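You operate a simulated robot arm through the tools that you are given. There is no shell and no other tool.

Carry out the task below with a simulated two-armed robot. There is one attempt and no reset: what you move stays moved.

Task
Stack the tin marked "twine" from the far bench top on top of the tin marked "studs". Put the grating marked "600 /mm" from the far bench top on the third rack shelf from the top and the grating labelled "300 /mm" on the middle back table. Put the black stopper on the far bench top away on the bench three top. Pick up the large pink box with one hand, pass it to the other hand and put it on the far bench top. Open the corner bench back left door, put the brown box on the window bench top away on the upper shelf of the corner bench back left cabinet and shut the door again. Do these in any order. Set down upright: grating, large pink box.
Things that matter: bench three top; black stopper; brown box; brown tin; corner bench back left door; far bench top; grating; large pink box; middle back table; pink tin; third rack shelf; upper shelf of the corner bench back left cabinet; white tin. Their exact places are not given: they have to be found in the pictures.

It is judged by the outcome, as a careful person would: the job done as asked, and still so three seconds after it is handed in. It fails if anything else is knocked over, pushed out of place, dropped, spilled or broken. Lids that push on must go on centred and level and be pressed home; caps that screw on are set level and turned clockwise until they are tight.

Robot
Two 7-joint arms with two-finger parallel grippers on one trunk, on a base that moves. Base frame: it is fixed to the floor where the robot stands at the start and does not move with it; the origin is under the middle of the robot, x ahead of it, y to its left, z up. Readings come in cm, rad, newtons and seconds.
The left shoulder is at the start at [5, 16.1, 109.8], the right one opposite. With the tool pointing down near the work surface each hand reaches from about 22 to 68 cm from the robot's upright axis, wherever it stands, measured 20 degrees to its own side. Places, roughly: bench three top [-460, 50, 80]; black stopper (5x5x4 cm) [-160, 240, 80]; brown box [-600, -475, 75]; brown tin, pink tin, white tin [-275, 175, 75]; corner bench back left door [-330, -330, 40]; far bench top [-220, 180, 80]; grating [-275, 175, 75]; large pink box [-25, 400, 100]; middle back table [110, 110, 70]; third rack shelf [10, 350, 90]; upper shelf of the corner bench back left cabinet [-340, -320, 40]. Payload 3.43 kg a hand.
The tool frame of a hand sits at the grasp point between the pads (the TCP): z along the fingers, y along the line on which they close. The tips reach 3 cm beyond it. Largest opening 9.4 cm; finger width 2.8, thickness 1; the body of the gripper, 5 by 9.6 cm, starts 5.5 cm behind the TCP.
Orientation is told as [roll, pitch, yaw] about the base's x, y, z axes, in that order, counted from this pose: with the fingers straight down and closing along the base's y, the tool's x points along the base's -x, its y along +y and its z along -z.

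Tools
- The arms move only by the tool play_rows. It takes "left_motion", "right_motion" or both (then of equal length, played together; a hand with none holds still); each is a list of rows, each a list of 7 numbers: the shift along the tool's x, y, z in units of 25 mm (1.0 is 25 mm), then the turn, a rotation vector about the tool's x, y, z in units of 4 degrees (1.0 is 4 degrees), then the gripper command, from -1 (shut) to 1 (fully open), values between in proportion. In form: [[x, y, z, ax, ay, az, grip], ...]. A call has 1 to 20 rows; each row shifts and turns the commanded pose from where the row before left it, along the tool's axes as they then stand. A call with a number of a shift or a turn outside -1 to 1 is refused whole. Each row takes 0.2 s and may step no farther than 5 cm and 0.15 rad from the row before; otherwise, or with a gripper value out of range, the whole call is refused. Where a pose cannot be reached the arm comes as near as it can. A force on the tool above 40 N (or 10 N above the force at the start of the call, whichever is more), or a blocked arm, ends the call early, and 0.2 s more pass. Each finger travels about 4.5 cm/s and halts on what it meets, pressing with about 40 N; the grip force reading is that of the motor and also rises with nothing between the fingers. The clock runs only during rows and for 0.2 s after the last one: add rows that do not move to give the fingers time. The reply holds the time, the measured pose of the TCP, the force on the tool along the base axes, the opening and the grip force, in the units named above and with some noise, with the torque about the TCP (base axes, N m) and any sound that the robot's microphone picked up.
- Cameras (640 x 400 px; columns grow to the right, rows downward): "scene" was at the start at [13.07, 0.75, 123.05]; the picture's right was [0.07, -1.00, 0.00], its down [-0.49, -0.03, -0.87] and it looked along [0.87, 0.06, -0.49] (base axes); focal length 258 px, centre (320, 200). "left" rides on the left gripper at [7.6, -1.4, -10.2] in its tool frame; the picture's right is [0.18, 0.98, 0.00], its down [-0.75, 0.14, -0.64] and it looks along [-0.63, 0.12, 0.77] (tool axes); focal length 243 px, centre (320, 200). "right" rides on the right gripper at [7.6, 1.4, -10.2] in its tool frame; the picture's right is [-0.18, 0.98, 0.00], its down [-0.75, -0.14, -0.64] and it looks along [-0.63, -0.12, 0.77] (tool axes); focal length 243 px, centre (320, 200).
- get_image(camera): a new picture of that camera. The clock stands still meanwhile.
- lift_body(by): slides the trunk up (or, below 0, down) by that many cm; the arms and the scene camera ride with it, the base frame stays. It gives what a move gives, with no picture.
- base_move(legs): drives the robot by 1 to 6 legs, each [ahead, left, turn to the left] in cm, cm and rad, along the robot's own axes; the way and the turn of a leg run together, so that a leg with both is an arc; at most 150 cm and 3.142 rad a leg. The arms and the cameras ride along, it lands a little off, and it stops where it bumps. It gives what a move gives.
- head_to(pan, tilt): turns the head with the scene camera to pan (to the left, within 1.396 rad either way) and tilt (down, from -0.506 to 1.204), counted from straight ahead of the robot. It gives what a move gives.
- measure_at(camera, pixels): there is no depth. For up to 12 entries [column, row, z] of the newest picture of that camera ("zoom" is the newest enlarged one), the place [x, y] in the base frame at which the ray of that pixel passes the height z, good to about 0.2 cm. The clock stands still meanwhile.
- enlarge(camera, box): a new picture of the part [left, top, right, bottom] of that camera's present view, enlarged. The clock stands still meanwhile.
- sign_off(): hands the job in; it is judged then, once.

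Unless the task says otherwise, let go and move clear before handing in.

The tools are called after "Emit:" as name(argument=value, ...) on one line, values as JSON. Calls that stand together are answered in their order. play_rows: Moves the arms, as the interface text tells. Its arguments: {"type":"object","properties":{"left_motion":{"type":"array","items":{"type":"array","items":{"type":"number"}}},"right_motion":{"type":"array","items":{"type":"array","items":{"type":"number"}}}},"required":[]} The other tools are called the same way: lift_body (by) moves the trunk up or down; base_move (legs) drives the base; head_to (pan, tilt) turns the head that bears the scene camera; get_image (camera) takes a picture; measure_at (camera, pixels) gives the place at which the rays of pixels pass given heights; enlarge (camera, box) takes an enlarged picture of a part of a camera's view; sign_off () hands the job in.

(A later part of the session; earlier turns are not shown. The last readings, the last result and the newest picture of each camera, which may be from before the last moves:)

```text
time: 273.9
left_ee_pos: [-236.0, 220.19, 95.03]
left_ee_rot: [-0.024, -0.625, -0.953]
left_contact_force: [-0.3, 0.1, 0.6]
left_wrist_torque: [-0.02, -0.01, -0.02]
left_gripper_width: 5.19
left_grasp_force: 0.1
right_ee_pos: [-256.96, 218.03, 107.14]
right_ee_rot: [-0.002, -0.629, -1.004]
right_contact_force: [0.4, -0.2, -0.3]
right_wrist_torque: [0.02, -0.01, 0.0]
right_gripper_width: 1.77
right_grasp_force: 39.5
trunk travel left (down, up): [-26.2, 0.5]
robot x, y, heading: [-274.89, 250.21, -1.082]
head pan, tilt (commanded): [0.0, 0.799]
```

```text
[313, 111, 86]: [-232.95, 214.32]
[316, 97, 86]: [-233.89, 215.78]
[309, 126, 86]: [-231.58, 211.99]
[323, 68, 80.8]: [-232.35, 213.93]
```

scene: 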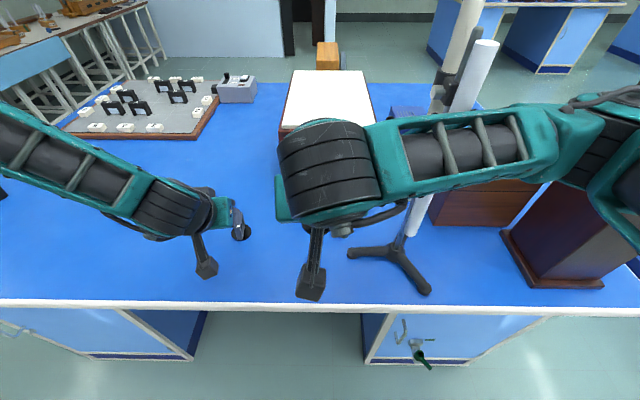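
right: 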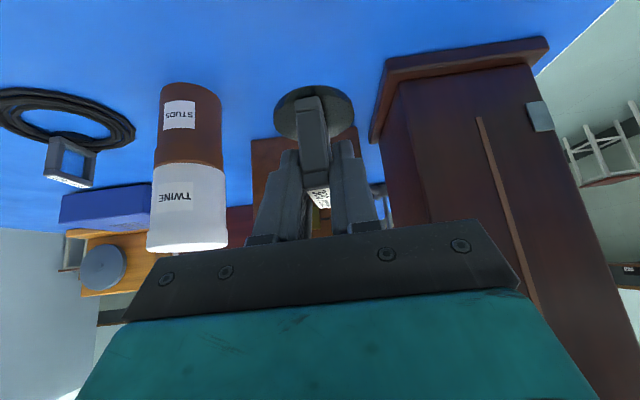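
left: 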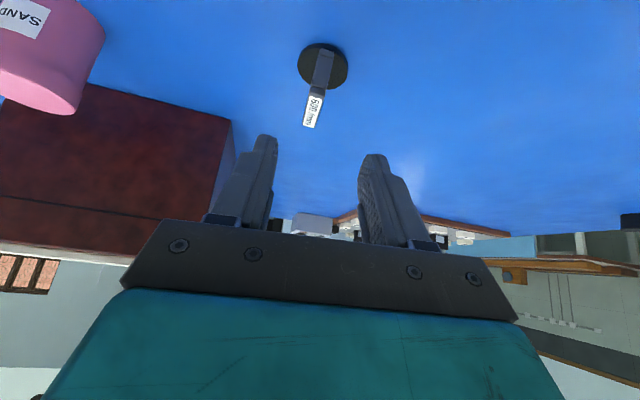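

Needs a 0.8 cm lateral shift. Advancing.

Emit:
play_rows(left_motion=[[0, -0.31, 0, 0, 0, 0, 0.1], [0, 0, 0.9, 0, 0, 0, 0.1], [0, 0, 0.9, 0, 0, 0, 0.1], [0, 0, 0.9, 0, 0, 0, 0.1], [0, 0, 0, 0, 0, 0, 0.1]])

Emit:
get_image(camera="left")

```text
time: 275.1
left_ee_pos: [-232.39, 218.81, 93.76]
left_ee_rot: [-0.024, -0.625, -0.953]
left_contact_force: [0.3, -0.5, 0.6]
left_wrist_torque: [0.01, -0.02, 0.01]
left_gripper_width: 5.16
left_grasp_force: 0.0
left hand out of reach, approached as far as the arm can: row 1, 2, 3, 4
right_ee_pos: [-257.02, 218.02, 107.16]
right_ee_rot: [-0.001, -0.629, -1.004]
right_contact_force: [-0.8, 0.3, -0.9]
right_wrist_torque: [0.01, 0.02, 0.01]
right_gripper_width: 1.74
right_grasp_force: 40.1
trunk travel left (down, up): [-26.2, 0.5]
robot x, y, heading: [-274.29, 250.41, -1.081]
head pan, tilt (commanded): [0.0, 0.799]
```

```text
taken
```

left: 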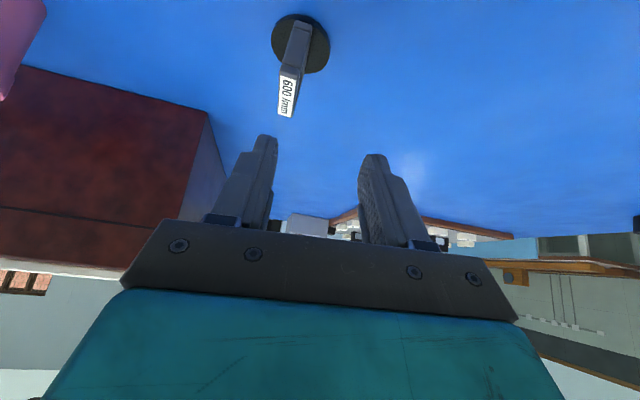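

The left arm's elbow is in a raised posture that blocks this. Cleaner plan: deliver the 300 /mm grating first with the right hand, then come back and take the 600 with the free right arm. Raising and untilting the left hand.

Emit:
play_rows(left_motion=[[-0.587, 0.3, -0.81, 0, 0, 0, 0.1], [-0.587, 0.3, -0.81, 0, 0, 0, 0.1], [-0.587, 0.3, -0.81, 0, 0, 0, 0.1], [-0.587, 0.3, -0.81, 0, 0, 0, 0.1], [-0.587, 0.3, -0.81, 0, 0, 0, 0.1], [-0.587, 0.3, -0.81, 0, 0, 0, 0.1], [-0.587, 0.3, -0.81, 0, 0, 0, 0.1], [0, 0, 0, 0, 1, 0, 0.1], [0, 0, 0, 0, 1, 0, 0.1], [0, 0, 0, 0, 1, 0, 0.1], [0, 0, 0, 0, 1, 0, 0.1], [0, 0, 0, 0, 1, 0, 0.1], [0, 0, 0, 0, 1, 0, 0.1], [0, 0, 0, 0, 1, 0, 0.1], [0, 0, 0, 0, 1, 0, 0.1], [0, 0, 0, 0, 1, 0, 0.1], [0, 0, 0, 0, 0, 0, 0.1]])

Emit:
base_move(legs=[[-30, 0, 0], [0, 130, 0]])

Emit:
get_image(camera="scene")

```text
time: 278.8
left_ee_pos: [-227.69, 222.08, 111.06]
left_ee_rot: [-0.018, 0.003, -0.967]
left_contact_force: [0.7, 0.6, 1.1]
left_wrist_torque: [0.01, 0.01, 0.04]
left_gripper_width: 5.17
left_grasp_force: 0.0
right_ee_pos: [-257.07, 217.93, 107.16]
right_ee_rot: [0.001, -0.629, -1.004]
right_contact_force: [0.1, 0.4, -0.5]
right_wrist_torque: [0.01, 0.0, 0.0]
right_gripper_width: 1.72
right_grasp_force: 39.6
trunk travel left (down, up): [-26.2, 0.5]
robot x, y, heading: [-274.14, 250.59, -1.08]
head pan, tilt (commanded): [0.0, 0.799]
```

```text
time: 292.1
left_ee_pos: [-126.08, 311.6, 111.17]
left_ee_rot: [-0.018, 0.004, -0.95]
left_contact_force: [-0.4, 0.8, 0.2]
left_wrist_torque: [-0.01, 0.0, -0.01]
left_gripper_width: 5.17
left_grasp_force: 0.1
right_ee_pos: [-155.11, 307.07, 107.21]
right_ee_rot: [0.0, -0.629, -0.983]
right_contact_force: [0.3, -0.7, -1.0]
right_wrist_torque: [-0.02, -0.01, 0.01]
right_gripper_width: 1.73
right_grasp_force: 40.2
trunk travel left (down, up): [-26.2, 0.5]
robot x, y, heading: [-172.97, 338.77, -1.065]
head pan, tilt (commanded): [0.0, 0.799]
```

```text
taken
```

scene: 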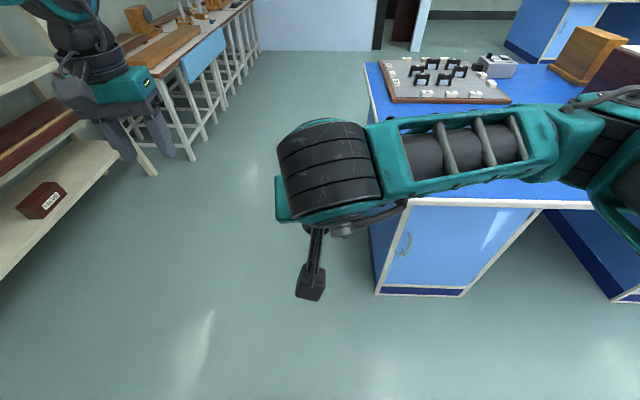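

Heading for the back tables: turning to face the back wall and driving down the corridor between the far bench and the back tables.

Emit:
base_move(legs=[[0, 0, 1.538], [45, 0, 0], [0, -120, 0], [0, -120, 0]])

Emit:
head_to(pan=-0.3, tilt=0.5)

Emit:
get_image(camera="scene")

```text
time: 319.0
left_ee_pos: [2.39, 194.91, 111.1]
left_ee_rot: [-0.02, 0.004, 0.608]
left_contact_force: [-0.3, -0.1, 0.8]
left_wrist_torque: [0.01, 0.01, 0.0]
left_gripper_width: 5.19
left_grasp_force: 0.0
right_ee_pos: [6.61, 165.75, 107.31]
right_ee_rot: [0.0, -0.627, 0.572]
right_contact_force: [-0.6, 1.1, -0.3]
right_wrist_torque: [0.01, -0.01, 0.01]
right_gripper_width: 1.74
right_grasp_force: 39.4
trunk travel left (down, up): [-26.2, 0.5]
robot x, y, heading: [-25.83, 148.06, 0.488]
head pan, tilt (commanded): [0.0, 0.799]
```

```text
time: 319.8
left_ee_pos: [2.42, 194.98, 111.16]
left_ee_rot: [-0.018, 0.004, 0.608]
left_contact_force: [-0.3, -0.2, 0.5]
left_wrist_torque: [-0.01, 0.01, 0.0]
left_gripper_width: 5.17
left_grasp_force: 0.1
right_ee_pos: [6.58, 165.64, 107.25]
right_ee_rot: [-0.001, -0.627, 0.571]
right_contact_force: [0.5, -0.2, -0.6]
right_wrist_torque: [0.02, -0.01, 0.02]
right_gripper_width: 1.76
right_grasp_force: 40.5
trunk travel left (down, up): [-26.2, 0.5]
robot x, y, heading: [-25.78, 148.23, 0.494]
head pan, tilt (commanded): [-0.3, 0.499]
```

```text
taken
```

scene: 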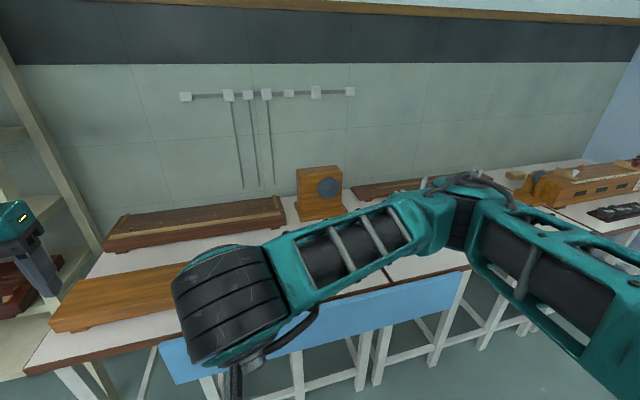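

The first table is at left; a seam shows near (350,285). I'll move on to the right and swing the right hand outward for a view.

Emit:
base_move(legs=[[0, -90, 0]])

Emit:
play_rows(right_motion=[[0, -1, 0, 0, 0, 0, -1], [0, -1, 0, 0, 0, 0, -1], [0, -1, 0, 0, 0, 0, -1], [0, -1, 0, 0, 0, 0, -1], [0, -1, 0, 0, 0, 0, -1], [0, -1, 0, 0, 0, 0, -1], [0, -1, 0, 0, 0, 0, -1], [0, -1, 0, 0, 0, 0, -1], [0, 0, 0, 0, 0, 0, -1]])

Emit:
head_to(pan=0.1, tilt=0.5)

Emit:
get_image(camera="scene")

```text
time: 328.1
left_ee_pos: [45.41, 115.58, 111.24]
left_ee_rot: [-0.019, 0.003, 0.616]
left_contact_force: [0.0, 0.0, -0.6]
left_wrist_torque: [0.01, 0.04, -0.03]
left_gripper_width: 5.17
left_grasp_force: 0.1
right_ee_pos: [49.75, 86.39, 107.13]
right_ee_rot: [0.001, -0.629, 0.58]
right_contact_force: [-0.3, 0.4, -1.0]
right_wrist_torque: [0.01, 0.02, -0.02]
right_gripper_width: 1.76
right_grasp_force: 40.0
trunk travel left (down, up): [-26.2, 0.5]
robot x, y, heading: [17.72, 68.04, 0.503]
head pan, tilt (commanded): [-0.3, 0.499]
```

```text
time: 330.1
left_ee_pos: [45.33, 115.55, 111.19]
left_ee_rot: [-0.02, 0.003, 0.618]
left_contact_force: [-0.2, 0.4, -0.3]
left_wrist_torque: [-0.02, 0.0, 0.04]
left_gripper_width: 5.17
left_grasp_force: 0.1
right_ee_pos: [60.74, 69.63, 107.2]
right_ee_rot: [0.002, -0.629, 0.58]
right_contact_force: [0.6, -0.1, -0.6]
right_wrist_torque: [-0.02, 0.0, 0.01]
right_gripper_width: 1.7
right_grasp_force: 40.1
trunk travel left (down, up): [-26.2, 0.5]
robot x, y, heading: [17.43, 68.27, 0.5]
head pan, tilt (commanded): [-0.3, 0.499]
```

```text
time: 330.9
left_ee_pos: [45.48, 115.57, 111.11]
left_ee_rot: [-0.018, 0.004, 0.613]
left_contact_force: [-0.2, -1.0, 0.0]
left_wrist_torque: [-0.02, -0.03, 0.01]
left_gripper_width: 5.15
left_grasp_force: 0.0
right_ee_pos: [60.8, 69.59, 107.14]
right_ee_rot: [0.0, -0.629, 0.579]
right_contact_force: [-0.2, 0.5, -1.0]
right_wrist_torque: [-0.02, 0.01, -0.01]
right_gripper_width: 1.73
right_grasp_force: 40.1
trunk travel left (down, up): [-26.2, 0.5]
robot x, y, heading: [17.89, 67.98, 0.505]
head pan, tilt (commanded): [0.099, 0.499]
```

```text
taken
```

scene: 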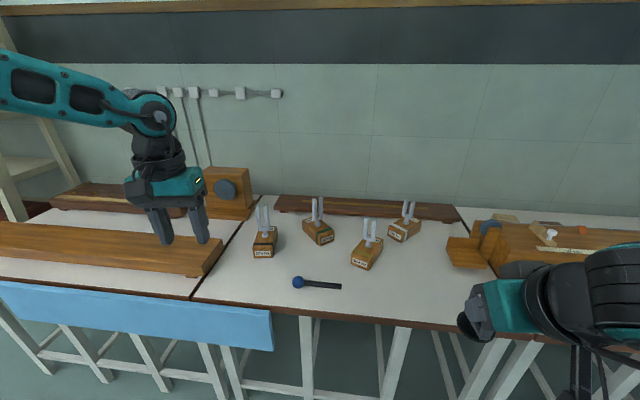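

This is the middle back table (tuning forks at (265,235),(318,230),(367,250),(403,225); mallet at (318,283)). Measuring the free area and edges.

Emit:
measure_at(camera="scene", pixels=[[350, 315, 70], [350, 315, 75], [195, 298, 70], [242, 222, 70], [460, 322, 70], [430, 285, 70], [430, 285, 75], [320, 285, 70], [365, 268, 70], [310, 316, 70], [297, 290, 70], [460, 207, 70]])

Emit:
enlarge(camera="scene", box=[180, 180, 500, 340])

Emit:
get_image(camera="right")

```text
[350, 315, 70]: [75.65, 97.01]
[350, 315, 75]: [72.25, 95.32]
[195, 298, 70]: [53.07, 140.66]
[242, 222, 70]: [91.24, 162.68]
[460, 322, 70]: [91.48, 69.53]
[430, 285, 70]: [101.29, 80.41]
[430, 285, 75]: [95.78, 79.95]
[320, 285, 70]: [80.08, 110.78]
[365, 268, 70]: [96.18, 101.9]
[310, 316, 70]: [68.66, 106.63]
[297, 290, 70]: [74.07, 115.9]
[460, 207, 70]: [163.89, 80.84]
```

```text
2.00 times, centred on (340, 260) of scene
```

zoom: 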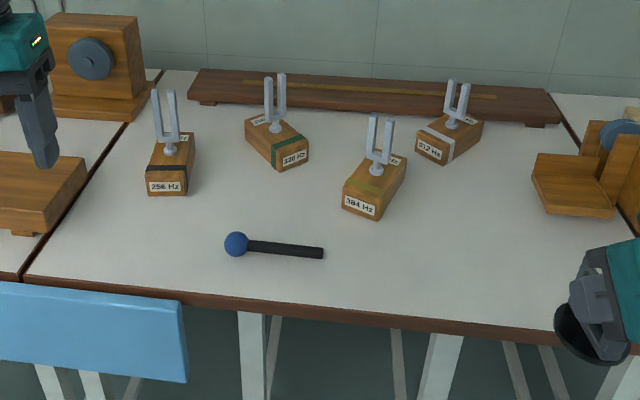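

```text
taken
```

right: 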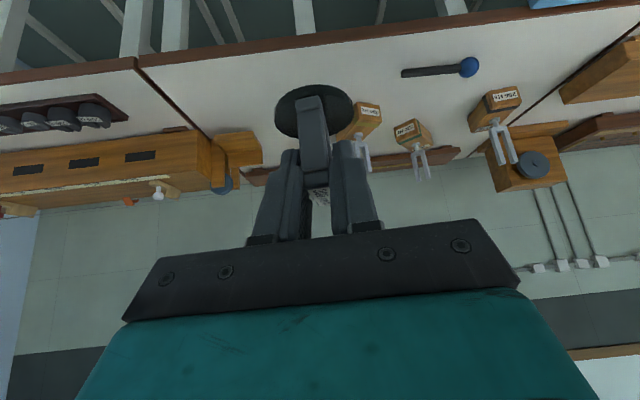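

Triangulating the table height with the mallet's black end, seen by both cameras.

Emit:
measure_at(camera="scene", pixels=[[341, 286, 68], [341, 286, 72], [341, 286, 76], [341, 286, 80], [200, 292, 75], [200, 292, 80]])

Emit:
measure_at(camera="right", pixels=[[403, 73, 68], [403, 73, 72], [403, 73, 76], [403, 73, 80], [135, 62, 76], [135, 62, 80]])

```text
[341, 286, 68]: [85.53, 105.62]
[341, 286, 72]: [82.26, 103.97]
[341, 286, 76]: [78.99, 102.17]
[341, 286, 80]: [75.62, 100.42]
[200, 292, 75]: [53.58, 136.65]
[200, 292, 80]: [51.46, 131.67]
```

```text
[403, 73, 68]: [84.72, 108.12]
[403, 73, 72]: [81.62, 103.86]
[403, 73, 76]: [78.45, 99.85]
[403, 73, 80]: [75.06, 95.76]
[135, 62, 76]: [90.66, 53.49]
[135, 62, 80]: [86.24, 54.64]
```

Table top ≈71.5 cm. I'll set the grating at about (97,84), clear of the 384 Hz block and the mallet. Driving closer.

Emit:
base_move(legs=[[32, -11, -0.03]])

Emit:
head_to(pan=-0.1, tilt=0.8)

Emit:
get_image(camera="scene")

Emit:
get_image(camera="right")

```text
time: 333.1
left_ee_pos: [80.03, 119.77, 111.2]
left_ee_rot: [-0.019, 0.002, 0.583]
left_contact_force: [1.3, -0.7, 0.8]
left_wrist_torque: [-0.02, 0.03, -0.02]
left_gripper_width: 5.17
left_grasp_force: 0.0
right_ee_pos: [93.69, 73.4, 107.19]
right_ee_rot: [-0.001, -0.627, 0.548]
right_contact_force: [0.5, 0.1, -0.9]
right_wrist_torque: [0.0, 0.0, 0.03]
right_gripper_width: 1.75
right_grasp_force: 39.9
trunk travel left (down, up): [-26.2, 0.5]
robot x, y, heading: [50.53, 73.56, 0.471]
head pan, tilt (commanded): [0.099, 0.499]
```

```text
time: 333.9
left_ee_pos: [79.91, 119.8, 111.15]
left_ee_rot: [-0.02, 0.005, 0.583]
left_contact_force: [0.5, -0.2, 0.4]
left_wrist_torque: [-0.02, 0.0, 0.01]
left_gripper_width: 5.17
left_grasp_force: 0.0
right_ee_pos: [93.86, 73.36, 107.26]
right_ee_rot: [-0.001, -0.627, 0.549]
right_contact_force: [0.7, -0.2, -0.9]
right_wrist_torque: [0.01, 0.01, 0.02]
right_gripper_width: 1.73
right_grasp_force: 40.1
trunk travel left (down, up): [-26.2, 0.5]
robot x, y, heading: [50.5, 72.94, 0.471]
head pan, tilt (commanded): [-0.099, 0.799]
```

```text
taken
```

scene: 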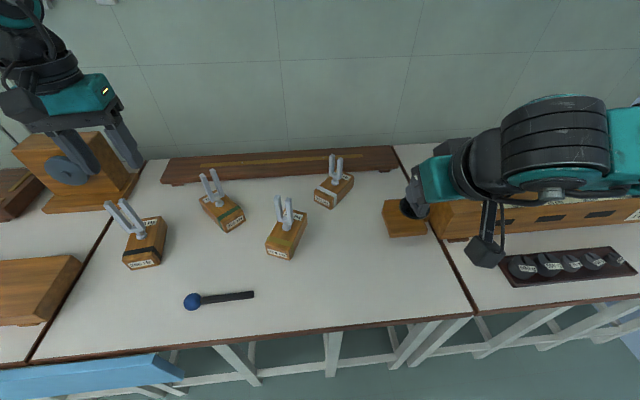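

```text
taken
```

right: 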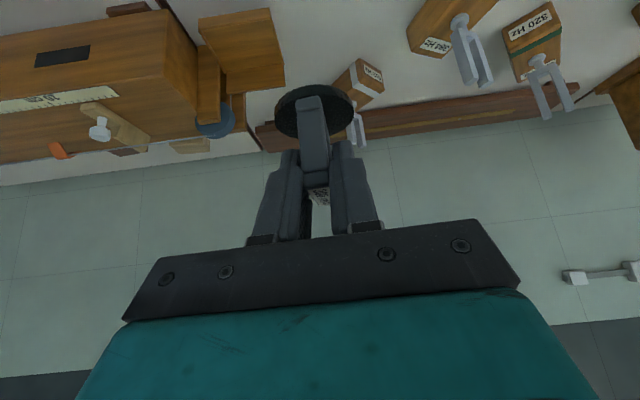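

Free space on the middle table is around (360,270). Measuring.

Emit:
measure_at(camera="scene", pixels=[[360, 270, 71.5], [340, 275, 71.5], [475, 312, 71.5], [285, 258, 71.5], [254, 294, 71.5], [430, 237, 71.5], [385, 236, 71.5], [330, 330, 71.5]])

```text
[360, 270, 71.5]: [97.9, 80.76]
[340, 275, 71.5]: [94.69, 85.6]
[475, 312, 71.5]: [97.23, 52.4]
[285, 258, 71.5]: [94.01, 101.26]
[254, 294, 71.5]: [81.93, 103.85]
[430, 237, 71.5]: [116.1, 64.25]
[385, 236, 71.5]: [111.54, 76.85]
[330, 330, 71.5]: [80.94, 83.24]
```

Target (96.5,83.5). Moving over it and descending most of the way.

Emit:
play_rows(right_motion=[[-0.755, 0.967, 0.55, 0, 0, 0, -1], [-0.755, 0.967, 0.55, 0, 0, 0, -1], [-0.755, 0.967, 0.55, 0, 0, 0, -1], [0.694, 0, 0.955, 0, 0, 0, -1], [0.694, 0, 0.955, 0, 0, 0, -1], [0.694, 0, 0.955, 0, 0, 0, -1], [0.694, 0, 0.955, 0, 0, 0, -1], [0.694, 0, 0.955, 0, 0, 0, -1], [0.694, 0, 0.955, 0, 0, 0, -1], [0, 0, 0, 0, 0, 0, -1]])

Emit:
get_image(camera="scene")

Emit:
get_image(camera="right")

```text
time: 336.1
left_ee_pos: [79.81, 119.78, 111.19]
left_ee_rot: [-0.017, 0.004, 0.583]
left_contact_force: [0.0, -0.1, -0.8]
left_wrist_torque: [0.01, -0.02, 0.02]
left_gripper_width: 5.15
left_grasp_force: 0.1
right_ee_pos: [95.82, 82.96, 89.65]
right_ee_rot: [0.0, -0.629, 0.548]
right_contact_force: [0.1, -0.9, -0.6]
right_wrist_torque: [-0.02, -0.03, -0.01]
right_gripper_width: 1.73
right_grasp_force: 40.0
trunk travel left (down, up): [-26.2, 0.5]
robot x, y, heading: [50.31, 73.44, 0.471]
head pan, tilt (commanded): [-0.099, 0.799]
```

```text
taken
```

scene: 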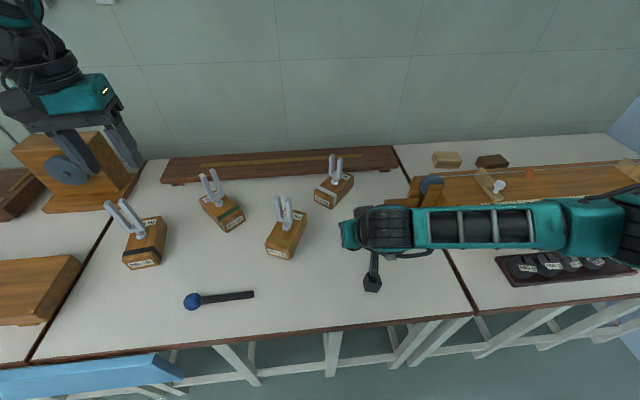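

```text
taken
```

right: 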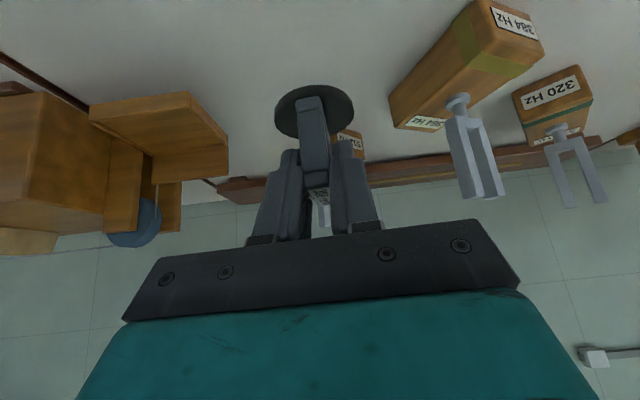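

Clearances fine; continuing down to about 1 cm above the table.

Emit:
play_rows(right_motion=[[0.697, 0, 0.958, 0, 0, 0, -1], [0.697, 0, 0.958, 0, 0, 0, -1], [0.697, 0, 0.958, 0, 0, 0, -1], [0.6, 0, 0.825, 0, 0, 0, -1], [0, 0, 0, 0, 0, 0, -1]])

Emit:
get_image(camera="right")

Emit:
enlarge(camera="scene", box=[240, 180, 440, 310])

```text
time: 337.4
left_ee_pos: [79.7, 119.78, 111.16]
left_ee_rot: [-0.019, 0.002, 0.584]
left_contact_force: [-0.4, -0.4, 0.4]
left_wrist_torque: [0.01, -0.01, -0.03]
left_gripper_width: 5.16
left_grasp_force: 0.0
right_ee_pos: [96.12, 83.13, 77.92]
right_ee_rot: [-0.001, -0.629, 0.548]
right_contact_force: [0.4, 0.2, -0.2]
right_wrist_torque: [0.01, -0.03, 0.0]
right_gripper_width: 1.72
right_grasp_force: 40.1
trunk travel left (down, up): [-26.2, 0.5]
robot x, y, heading: [50.98, 73.32, 0.472]
head pan, tilt (commanded): [-0.099, 0.799]
```

```text
taken
```

right: 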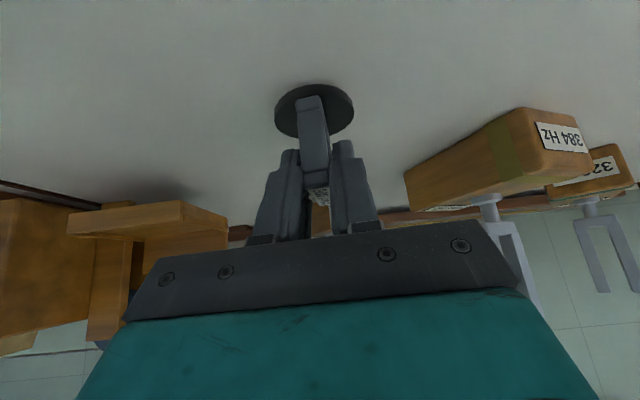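

```text
3.08 times, centred on (340, 245) of scene
```

zoom: 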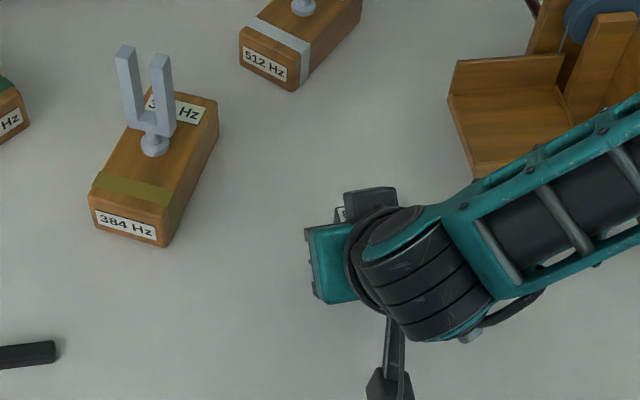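

Creeping down until contact.

Emit:
play_rows(right_motion=[[0.06, 0, 0.08, 0, 0, 0, -1], [0.06, 0, 0.08, 0, 0, 0, -1], [0.06, 0, 0.08, 0, 0, 0, -1], [0.06, 0, 0.08, 0, 0, 0, -1]])

Emit:
play_rows(right_motion=[[0.04, 0, 0.055, 0, 0, 0, -1], [0.04, 0, 0.055, 0, 0, 0, -1]])

```text
time: 338.4
left_ee_pos: [79.57, 119.69, 111.33]
left_ee_rot: [-0.018, 0.0, 0.583]
left_contact_force: [-0.5, 0.2, 0.1]
left_wrist_torque: [-0.03, 0.0, -0.02]
left_gripper_width: 5.16
left_grasp_force: 0.1
right_ee_pos: [95.89, 83.26, 77.5]
right_ee_rot: [-0.001, -0.636, 0.547]
right_contact_force: [-6.3, -6.2, 30.9]
right_wrist_torque: [-0.19, 0.01, -0.03]
right_gripper_width: 1.76
right_grasp_force: 40.4
trunk travel left (down, up): [-26.2, 0.5]
robot x, y, heading: [50.37, 73.05, 0.467]
head pan, tilt (commanded): [-0.099, 0.799]
```

```text
time: 338.8
left_ee_pos: [79.77, 119.8, 111.31]
left_ee_rot: [-0.019, 0.003, 0.583]
left_contact_force: [0.4, 0.4, 0.0]
left_wrist_torque: [0.02, -0.02, 0.0]
left_gripper_width: 5.14
left_grasp_force: 0.1
right_ee_pos: [96.01, 83.62, 77.24]
right_ee_rot: [0.002, -0.638, 0.549]
right_contact_force: [-3.7, -0.7, 17.7]
right_wrist_torque: [0.0, -0.02, -0.01]
right_gripper_width: 1.75
right_grasp_force: 40.1
trunk travel left (down, up): [-26.2, 0.5]
robot x, y, heading: [50.27, 73.68, 0.47]
head pan, tilt (commanded): [-0.099, 0.799]
stopped in row 2 (right hand): the force on the tool passed its limit at 44 N (the readings are from after the stop); the commanded pose is now the measured one
```

Contact (table ≈72.2). Easing up 1-2 mm, then opening slowly.

Emit:
play_rows(right_motion=[[-0.03, 0, -0.045, 0, 0, 0, -1], [0, 0, 0, 0, 0, 0, -1]])

Emit:
play_rows(right_motion=[[0, 0, 0, 0, 0, 0, -0.55], [0, 0, 0, 0, 0, 0, -0.4], [0, 0, 0, 0, 0, 0, -0.2], [0, 0, 0, 0, 0, 0, 0.1], [0, 0, 0, 0, 0, 0, 0.1], [0, 0, 0, 0, 0, 0, 0.1]])

Emit:
get_image(camera="right")

```text
time: 339.4
left_ee_pos: [79.78, 119.85, 111.23]
left_ee_rot: [-0.019, 0.003, 0.584]
left_contact_force: [-0.5, -0.3, 0.1]
left_wrist_torque: [0.01, 0.02, -0.02]
left_gripper_width: 5.18
left_grasp_force: 0.1
right_ee_pos: [96.03, 83.52, 77.36]
right_ee_rot: [0.001, -0.637, 0.549]
right_contact_force: [3.5, 4.4, 11.0]
right_wrist_torque: [0.24, -0.28, 0.03]
right_gripper_width: 1.71
right_grasp_force: 40.4
trunk travel left (down, up): [-26.2, 0.5]
robot x, y, heading: [50.49, 73.14, 0.476]
head pan, tilt (commanded): [-0.099, 0.799]
```

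```text
time: 340.8
left_ee_pos: [79.91, 119.84, 111.21]
left_ee_rot: [-0.019, 0.003, 0.584]
left_contact_force: [-0.5, 0.4, 0.1]
left_wrist_torque: [0.02, 0.02, 0.04]
left_gripper_width: 5.18
left_grasp_force: 0.1
right_ee_pos: [95.87, 83.57, 77.24]
right_ee_rot: [0.001, -0.633, 0.55]
right_contact_force: [-0.1, -1.1, 0.1]
right_wrist_torque: [-0.03, 0.0, -0.01]
right_gripper_width: 5.17
right_grasp_force: 0.0
trunk travel left (down, up): [-26.2, 0.5]
robot x, y, heading: [50.06, 73.65, 0.472]
head pan, tilt (commanded): [-0.099, 0.799]
```

```text
taken
```

right: 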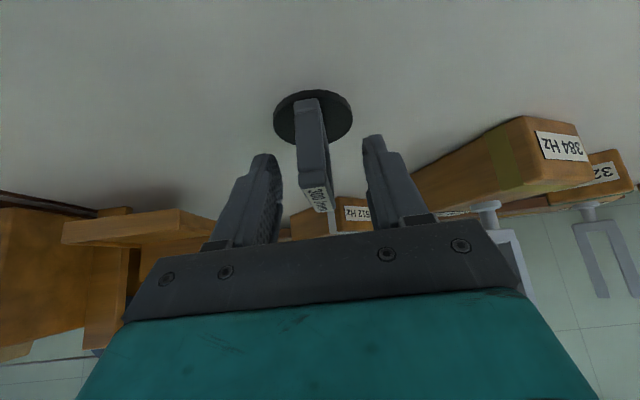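

The grating stands free between the open fingers. Retracting back and up.

Emit:
play_rows(right_motion=[[0, 0, -0.5, 0, 0, 0, 0.1], [0, 0, -0.9, 0, 0, 0, 0.1], [0, 0, -0.9, 0, 0, 0, 0.1], [0, 0, -0.9, 0, 0, 0, 0.1], [0, 0, -0.9, 0, 0, 0, 0.1], [0, 0, -0.9, 0, 0, 0, 0.1], [-0.588, 0, -0.809, 0, 0, 0, 0.1], [-0.588, 0, -0.809, 0, 0, 0, 0.1], [-0.588, 0, -0.809, 0, 0, 0, 0.1], [-0.588, 0, -0.809, 0, 0, 0, 0.1], [-0.588, 0, -0.809, 0, 0, 0, 0.1], [-0.588, 0, -0.809, 0, 0, 0, 0.1], [-0.588, 0, -0.809, 0, 0, 0, 0.1], [-0.588, 0, -0.809, 0, 0, 0, 0.1]])

Emit:
get_image(camera="right")

Emit:
get_image(camera="scene")

```text
time: 343.8
left_ee_pos: [79.86, 119.82, 111.17]
left_ee_rot: [-0.02, 0.001, 0.583]
left_contact_force: [0.0, 0.2, -0.5]
left_wrist_torque: [0.01, 0.02, 0.02]
left_gripper_width: 5.17
left_grasp_force: 0.0
right_ee_pos: [89.54, 79.41, 107.25]
right_ee_rot: [0.002, -0.632, 0.55]
right_contact_force: [-0.4, -0.1, -0.3]
right_wrist_torque: [0.0, 0.01, 0.01]
right_gripper_width: 5.17
right_grasp_force: 0.1
trunk travel left (down, up): [-26.2, 0.5]
robot x, y, heading: [50.72, 73.58, 0.468]
head pan, tilt (commanded): [-0.099, 0.799]
```

```text
taken
```

right: 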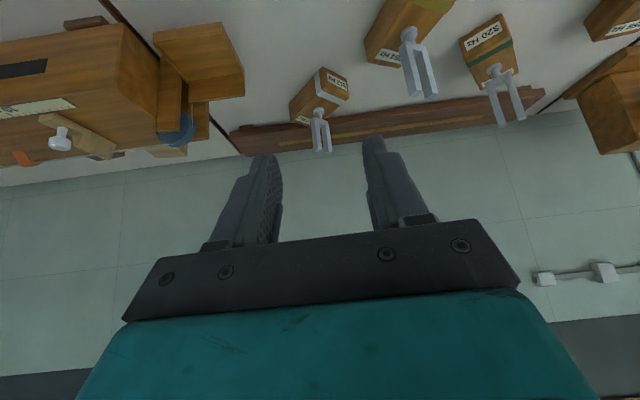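

```text
taken
```

scene: 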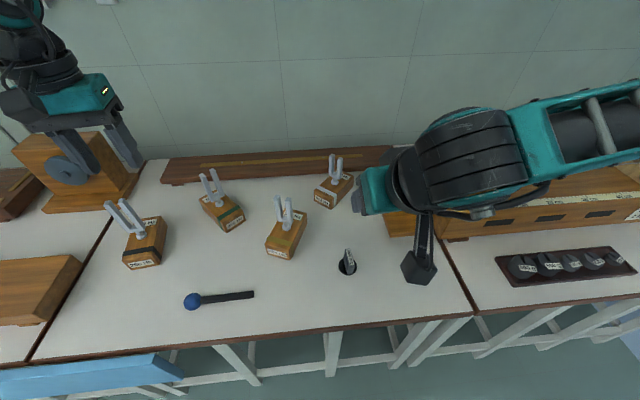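

The 300 /mm grating stands upright on the middle back table at (347,262). Now driving back to the far bench for the 600 /mm.

Emit:
base_move(legs=[[-36, 0, 0], [0, 145, 0], [0, 145, 0], [0, 48, 0]])

Emit:
head_to(pan=0.0, tilt=0.3)

Emit:
get_image(camera="scene")

```text
time: 375.8
left_ee_pos: [-111.97, 407.0, 111.18]
left_ee_rot: [-0.018, 0.003, 0.598]
left_contact_force: [0.3, -0.7, -0.4]
left_wrist_torque: [-0.03, 0.01, 0.03]
left_gripper_width: 5.18
left_grasp_force: 0.1
right_ee_pos: [-101.7, 366.93, 107.08]
right_ee_rot: [0.002, -0.633, 0.566]
right_contact_force: [-0.6, -0.1, 0.3]
right_wrist_torque: [0.0, 0.01, 0.01]
right_gripper_width: 5.17
right_grasp_force: 0.2
trunk travel left (down, up): [-26.2, 0.5]
robot x, y, heading: [-140.39, 360.1, 0.482]
head pan, tilt (commanded): [-0.099, 0.799]
```

```text
time: 376.7
left_ee_pos: [-112.04, 406.96, 111.11]
left_ee_rot: [-0.02, 0.004, 0.6]
left_contact_force: [-0.1, -0.7, 0.5]
left_wrist_torque: [0.0, 0.0, 0.02]
left_gripper_width: 5.16
left_grasp_force: 0.0
right_ee_pos: [-101.59, 366.91, 107.11]
right_ee_rot: [0.002, -0.632, 0.566]
right_contact_force: [0.5, 0.6, 0.7]
right_wrist_torque: [0.02, 0.02, 0.01]
right_gripper_width: 5.17
right_grasp_force: 0.0
trunk travel left (down, up): [-26.2, 0.5]
robot x, y, heading: [-140.78, 360.21, 0.486]
head pan, tilt (commanded): [0.0, 0.3]
```

```text
taken
```

scene: 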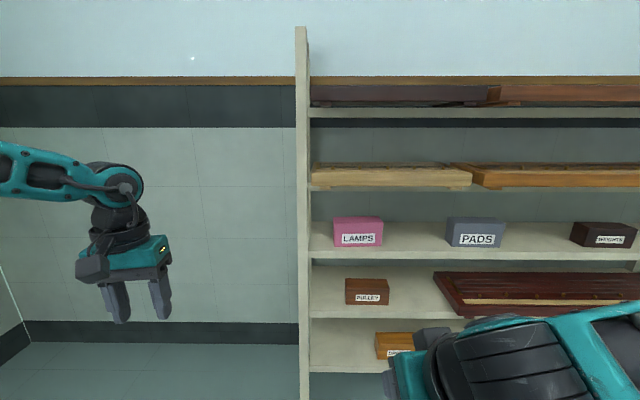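

The rack is right in front: LAMPS (pink) at (358,231), PADS (473,231), WEIGHTS (605,234) on the third shelf. Measuring it while here.

Emit:
enlarge(camera="scene", box=[290, 150, 510, 290])

Emit:
measure_at(camera="scene", pixels=[[312, 260, 84], [312, 260, 86], [312, 260, 88], [640, 262, 86], [334, 247, 88], [383, 247, 88], [333, 219, 98], [383, 219, 98], [446, 247, 88], [502, 247, 88], [570, 245, 88], [303, 395, 0]])

```text
2.86 times, centred on (400, 220) of scene
```

zoom: 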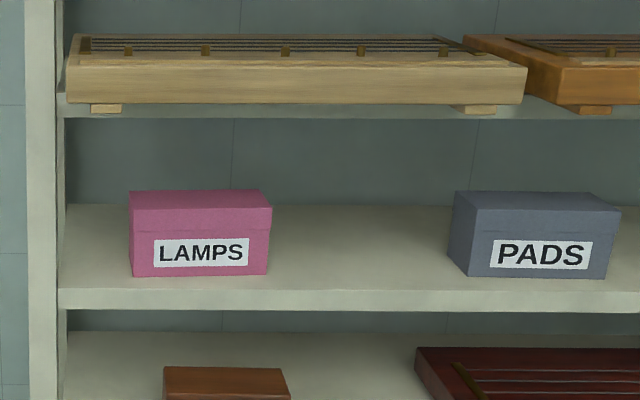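

```text
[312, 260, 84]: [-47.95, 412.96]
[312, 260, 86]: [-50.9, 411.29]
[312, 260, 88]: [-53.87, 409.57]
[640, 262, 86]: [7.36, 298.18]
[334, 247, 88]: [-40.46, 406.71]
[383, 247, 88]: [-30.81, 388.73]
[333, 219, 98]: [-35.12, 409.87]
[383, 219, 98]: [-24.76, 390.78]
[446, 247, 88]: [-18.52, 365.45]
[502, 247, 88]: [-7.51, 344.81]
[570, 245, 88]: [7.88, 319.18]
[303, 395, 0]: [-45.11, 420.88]
```

The pink box is about 20×10×7 cm. Going for the 600 /mm grating now with the free right arm.

Emit:
base_move(legs=[[0, 0, -1.584], [0, -138, 0]])

Emit:
head_to(pan=0.0, tilt=0.7)

Emit:
get_image(camera="scene")

```text
time: 392.7
left_ee_pos: [-216.7, 270.47, 111.21]
left_ee_rot: [-0.019, 0.002, -1.003]
left_contact_force: [-0.5, -0.5, -0.5]
left_wrist_torque: [0.01, 0.0, -0.05]
left_gripper_width: 5.15
left_grasp_force: 0.1
right_ee_pos: [-257.07, 261.66, 107.12]
right_ee_rot: [0.002, -0.633, -1.039]
right_contact_force: [0.0, -0.1, 0.9]
right_wrist_torque: [-0.02, 0.0, 0.01]
right_gripper_width: 5.15
right_grasp_force: 0.0
trunk travel left (down, up): [-26.2, 0.5]
robot x, y, heading: [-262.35, 300.67, -1.118]
head pan, tilt (commanded): [0.0, 0.3]
```

```text
time: 393.6
left_ee_pos: [-216.54, 270.43, 111.3]
left_ee_rot: [-0.02, 0.003, -1.006]
left_contact_force: [-0.2, 1.0, 0.4]
left_wrist_torque: [0.03, 0.03, 0.02]
left_gripper_width: 5.16
left_grasp_force: 0.0
right_ee_pos: [-256.99, 261.73, 107.16]
right_ee_rot: [0.0, -0.632, -1.041]
right_contact_force: [-0.5, -0.4, -0.7]
right_wrist_torque: [-0.02, -0.02, 0.01]
right_gripper_width: 5.17
right_grasp_force: 0.0
trunk travel left (down, up): [-26.2, 0.5]
robot x, y, heading: [-262.52, 300.8, -1.122]
head pan, tilt (commanded): [0.0, 0.7]
```

```text
taken
```

scene: 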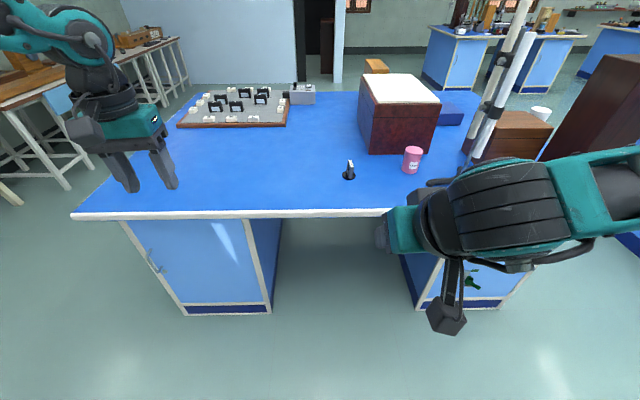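

Grating visible at (349,170). Moving forward 40 cm.

Emit:
base_move(legs=[[40, 0, 0.02]])

Emit:
head_to(pan=0.0, tilt=0.8)

Emit:
get_image(camera="scene")

Emit:
get_image(camera="right")

```text
time: 396.1
left_ee_pos: [-197.5, 235.34, 111.07]
left_ee_rot: [-0.019, 0.005, -0.979]
left_contact_force: [-0.1, 0.4, 0.4]
left_wrist_torque: [0.04, -0.01, 0.0]
left_gripper_width: 5.16
left_grasp_force: 0.1
right_ee_pos: [-237.68, 225.26, 107.11]
right_ee_rot: [0.002, -0.632, -1.014]
right_contact_force: [0.6, 1.0, 0.1]
right_wrist_torque: [-0.01, 0.0, 0.01]
right_gripper_width: 5.18
right_grasp_force: 0.1
trunk travel left (down, up): [-26.2, 0.5]
robot x, y, heading: [-244.12, 264.58, -1.091]
head pan, tilt (commanded): [0.0, 0.7]
```

```text
time: 396.8
left_ee_pos: [-197.62, 235.23, 111.03]
left_ee_rot: [-0.019, 0.002, -0.979]
left_contact_force: [-0.3, 0.1, 0.6]
left_wrist_torque: [0.02, -0.01, -0.05]
left_gripper_width: 5.17
left_grasp_force: 0.2
right_ee_pos: [-237.83, 225.26, 107.15]
right_ee_rot: [0.003, -0.633, -1.014]
right_contact_force: [0.4, -0.7, 0.3]
right_wrist_torque: [-0.01, -0.01, -0.02]
right_gripper_width: 5.2
right_grasp_force: 0.0
trunk travel left (down, up): [-26.2, 0.5]
robot x, y, heading: [-244.23, 264.15, -1.09]
head pan, tilt (commanded): [0.0, 0.799]
```

```text
taken
```

scene: 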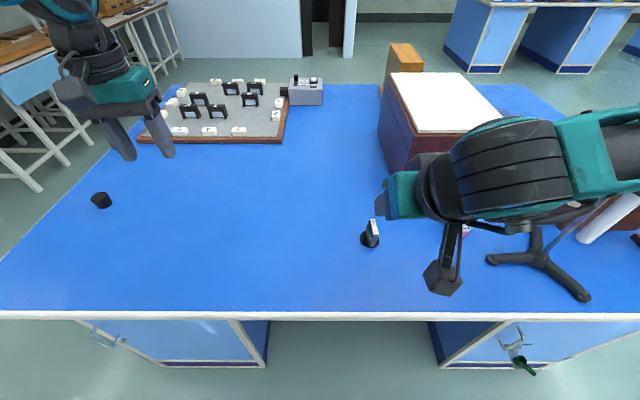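

```text
taken
```

right: 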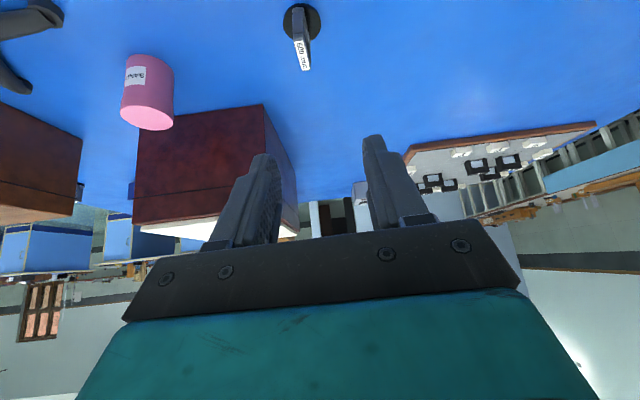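

Both cameras see the grating. Measuring it.

Emit:
measure_at(camera="right", pixels=[[302, 56, 86], [299, 43, 86], [305, 69, 86], [302, 20, 80.8]])

Emit:
measure_at(camera="scene", pixels=[[369, 240, 80.8], [373, 228, 86], [371, 220, 86], [376, 233, 86], [537, 255, 82]])

Emit:
enlarge(camera="scene", box=[330, 200, 420, 260])

```text
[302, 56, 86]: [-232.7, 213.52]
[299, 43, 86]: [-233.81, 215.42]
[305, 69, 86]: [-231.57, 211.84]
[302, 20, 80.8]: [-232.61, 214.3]
```

```text
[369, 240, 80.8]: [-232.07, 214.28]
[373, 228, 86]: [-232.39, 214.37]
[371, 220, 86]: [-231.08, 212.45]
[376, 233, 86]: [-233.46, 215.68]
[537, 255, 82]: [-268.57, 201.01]
```

```text
6.67 times, centred on (375, 230) of scene
```

zoom: 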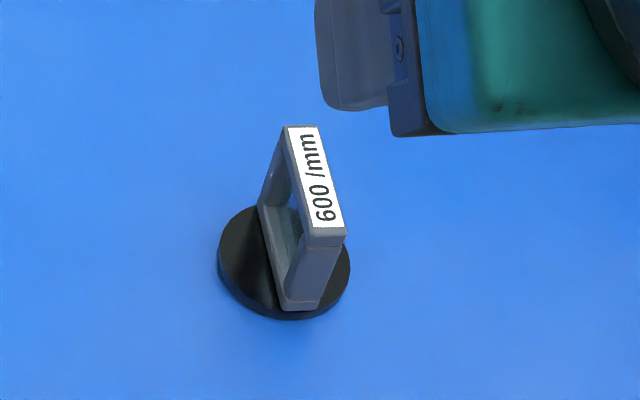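

Centre (-232.4,214.1), plate direction ≈-56°. Tilting the right hand to 48° and moving to the pre-approach point.

Emit:
play_rows(right_motion=[[0, 0, 0, 0, -1, 0, 0.1], [0, 0, 0, 0, -1, 0, 0.1], [0, 0, 0, 0, -1, 0, 0.1], [0.67, -0.108, 0.912, 0, 0, 0, 0.1], [0.67, -0.108, 0.912, 0, 0, 0, 0.1], [0.67, -0.108, 0.912, 0, 0, 0, 0.1], [0.67, -0.108, 0.912, 0, 0, 0, 0.1], [0.67, -0.108, 0.912, 0, 0, 0, 0.1], [0, 0, 0, 0, 0, 0, 0.1]])

Emit:
get_image(camera="right")

Emit:
get_image(camera="scene")

```text
time: 398.8
left_ee_pos: [-197.55, 235.24, 111.19]
left_ee_rot: [-0.019, 0.002, -0.981]
left_contact_force: [-0.7, 0.7, -1.5]
left_wrist_torque: [0.0, 0.01, -0.02]
left_gripper_width: 5.18
left_grasp_force: 0.0
right_ee_pos: [-235.8, 221.18, 93.44]
right_ee_rot: [-0.003, -0.838, -1.016]
right_contact_force: [-0.1, 0.3, -0.2]
right_wrist_torque: [0.0, 0.04, 0.02]
right_gripper_width: 5.16
right_grasp_force: 0.0
right hand out of reach, approached as far as the arm can: row 2, 3, 8
trunk travel left (down, up): [-26.2, 0.5]
robot x, y, heading: [-244.23, 264.19, -1.092]
head pan, tilt (commanded): [0.0, 0.799]
```

```text
taken
```

right: 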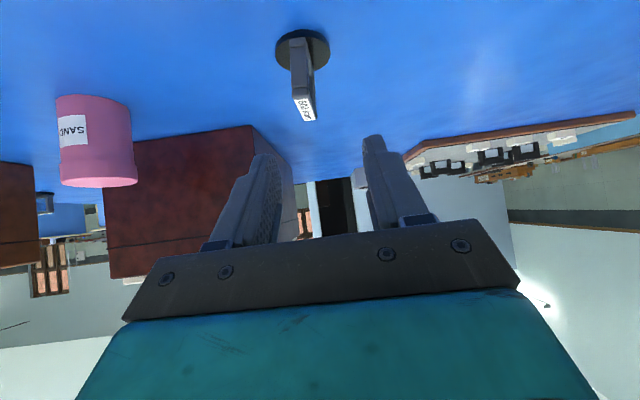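

```text
taken
```

scene: 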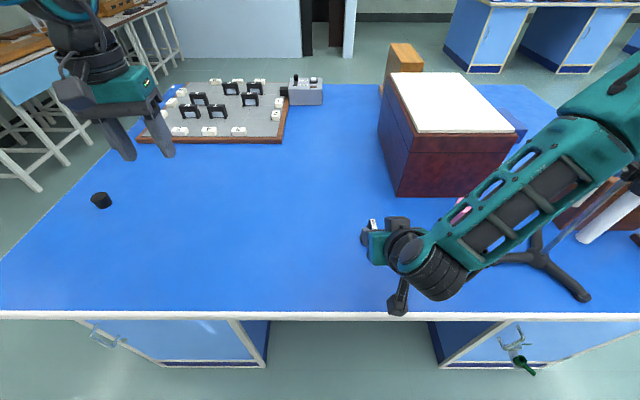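

Clear. Shifting 0.8 cm sideways and advancing along the fingers.

Emit:
play_rows(right_motion=[[0.46, -0.33, 0, 0, 0, 0, 0.1], [0, 0, 0.9, 0, 0, 0, 0.1], [0, 0, 0.9, 0, 0, 0, 0.1], [0, 0, 0.9, 0, 0, 0, 0.1], [0, 0, 0, 0, 0, 0, 0.1]])

Emit:
get_image(camera="right")

```text
time: 400.0
left_ee_pos: [-197.51, 235.23, 111.19]
left_ee_rot: [-0.019, 0.002, -0.98]
left_contact_force: [-0.3, -0.3, -0.6]
left_wrist_torque: [-0.02, -0.02, 0.0]
left_gripper_width: 5.16
left_grasp_force: 0.0
right_ee_pos: [-232.22, 217.68, 89.42]
right_ee_rot: [-0.005, -0.837, -1.015]
right_contact_force: [-0.6, 0.4, -0.4]
right_wrist_torque: [-0.02, -0.01, 0.0]
right_gripper_width: 5.17
right_grasp_force: 0.0
right hand out of reach, approached as far as the arm can: row 1, 2, 3
trunk travel left (down, up): [-26.2, 0.5]
robot x, y, heading: [-244.04, 264.22, -1.092]
head pan, tilt (commanded): [0.0, 0.799]
```

```text
taken
```

right: 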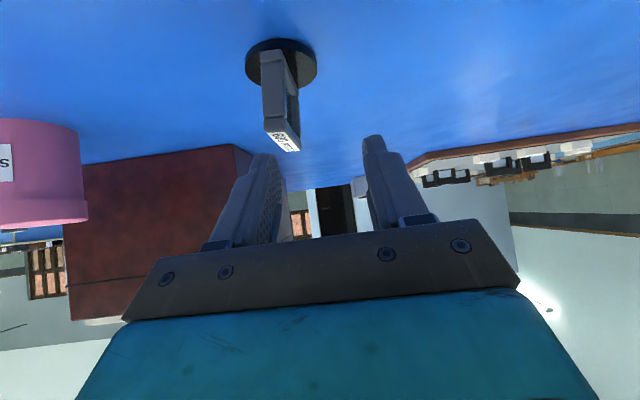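

The arm is cramped (elbow high) this close. I'll retract a little, back the robot up 10 cm and reach with a more extended arm.

Emit:
play_rows(right_motion=[[0, 0, -0.9, 0, 0, 0, 0.1], [0, 0, -0.9, 0, 0, 0, 0.1], [0, 0, -0.9, 0, 0, 0, 0.1], [0, 0, 0, 0, 0, 0, 0.1]])

Emit:
base_move(legs=[[-11, 0, 0]])

Emit:
get_image(camera="right")

Emit:
get_image(camera="scene")

```text
time: 401.0
left_ee_pos: [-197.59, 235.23, 111.13]
left_ee_rot: [-0.02, 0.002, -0.98]
left_contact_force: [0.7, -0.7, 0.0]
left_wrist_torque: [0.01, 0.03, 0.0]
left_gripper_width: 5.17
left_grasp_force: 0.0
right_ee_pos: [-235.19, 221.83, 93.82]
right_ee_rot: [0.002, -0.841, -1.014]
right_contact_force: [0.3, -0.4, 0.2]
right_wrist_torque: [-0.01, -0.05, 0.01]
right_gripper_width: 5.17
right_grasp_force: 0.0
trunk travel left (down, up): [-26.2, 0.5]
robot x, y, heading: [-244.47, 264.37, -1.095]
head pan, tilt (commanded): [0.0, 0.799]
```

```text
time: 402.2
left_ee_pos: [-202.65, 245.08, 111.17]
left_ee_rot: [-0.018, 0.003, -0.979]
left_contact_force: [-0.6, 0.4, -0.2]
left_wrist_torque: [-0.01, -0.03, 0.02]
left_gripper_width: 5.19
left_grasp_force: 0.0
right_ee_pos: [-240.22, 231.65, 93.83]
right_ee_rot: [0.002, -0.845, -1.015]
right_contact_force: [-1.0, 0.4, -0.4]
right_wrist_torque: [-0.02, 0.02, 0.0]
right_gripper_width: 5.17
right_grasp_force: 0.0
trunk travel left (down, up): [-26.2, 0.5]
robot x, y, heading: [-249.19, 274.08, -1.092]
head pan, tilt (commanded): [0.0, 0.799]
```

```text
taken
```

right: 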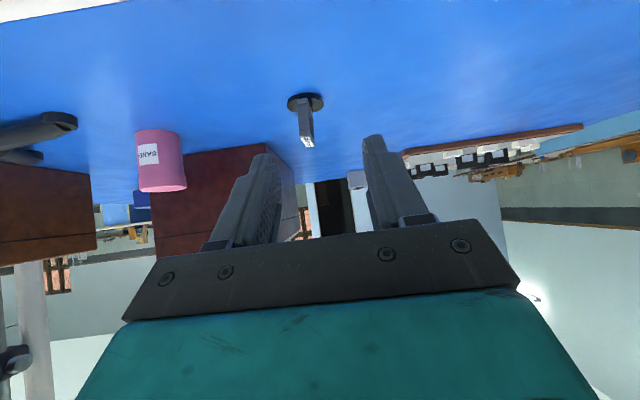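

```text
taken
```

scene: 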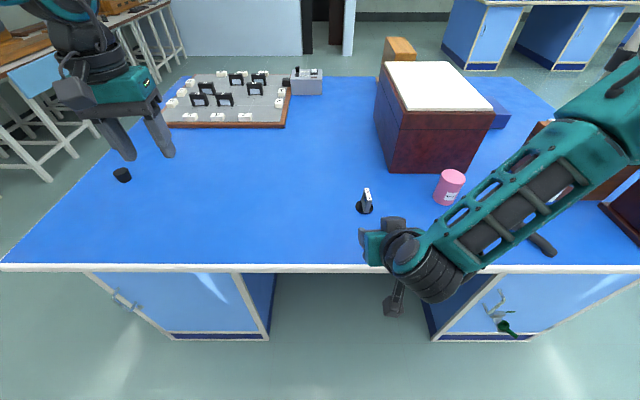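

Now with more room: moving to the pre-approach point.

Emit:
play_rows(right_motion=[[-0.843, -0.35, 0.946, 0, 0, 0, 0.1], [-0.843, -0.35, 0.946, 0, 0, 0, 0.1], [-0.843, -0.35, 0.946, 0, 0, 0, 0.1], [0, 0, 0, 0, 0, 0, 0.1]])

Emit:
get_image(camera="right")

```text
time: 403.2
left_ee_pos: [-202.57, 244.96, 111.15]
left_ee_rot: [-0.019, 0.002, -0.982]
left_contact_force: [0.5, -0.1, 0.5]
left_wrist_torque: [0.03, 0.01, 0.0]
left_gripper_width: 5.16
left_grasp_force: 0.0
right_ee_pos: [-237.44, 222.1, 93.74]
right_ee_rot: [0.001, -0.843, -1.015]
right_contact_force: [0.3, 0.7, 0.5]
right_wrist_torque: [0.03, 0.0, -0.03]
right_gripper_width: 5.17
right_grasp_force: 0.0
trunk travel left (down, up): [-26.2, 0.5]
robot x, y, heading: [-249.18, 274.14, -1.093]
head pan, tilt (commanded): [0.0, 0.799]
```

```text
taken
```

right: 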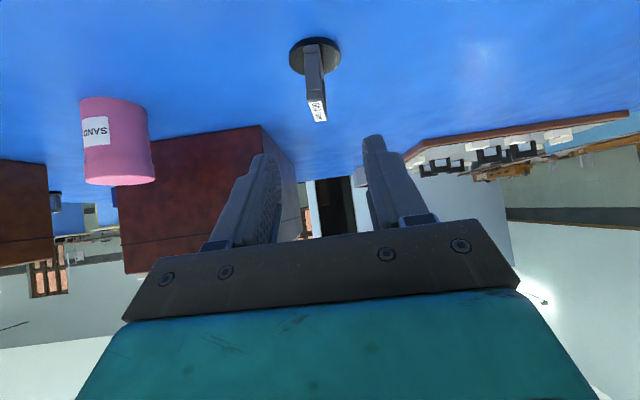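

Aligned. Advancing along the fingers.

Emit:
play_rows(right_motion=[[0.028, 0, 0.984, 0, 0, 0, 0.1], [0.028, 0, 0.984, 0, 0, 0, 0.1], [0.028, 0, 0.984, 0, 0, 0, 0.1], [0.028, 0, 0.7, 0, 0, 0, 0.1], [0, 0, 0, 0, 0, 0, 0.1]])

Emit:
get_image(camera="right")

```text
time: 404.4
left_ee_pos: [-202.58, 245.02, 111.26]
left_ee_rot: [-0.019, 0.0, -0.978]
left_contact_force: [-0.3, 0.8, -0.5]
left_wrist_torque: [-0.01, 0.01, 0.0]
left_gripper_width: 5.19
left_grasp_force: 0.0
right_ee_pos: [-234.01, 216.33, 87.5]
right_ee_rot: [0.002, -0.842, -1.015]
right_contact_force: [0.2, -0.5, 0.0]
right_wrist_torque: [-0.01, 0.01, 0.01]
right_gripper_width: 5.19
right_grasp_force: 0.0
trunk travel left (down, up): [-26.2, 0.5]
robot x, y, heading: [-249.27, 274.19, -1.091]
head pan, tilt (commanded): [0.0, 0.799]
```

```text
taken
```

right: 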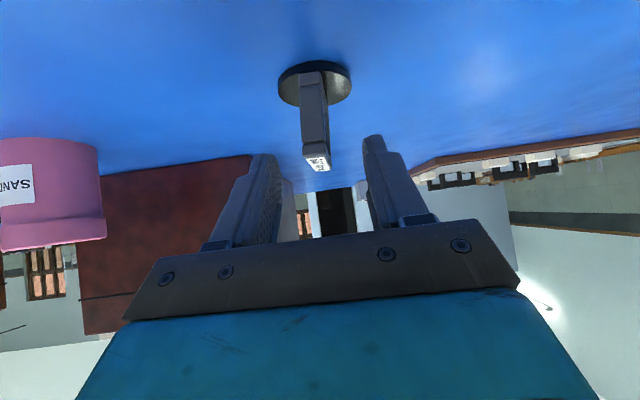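

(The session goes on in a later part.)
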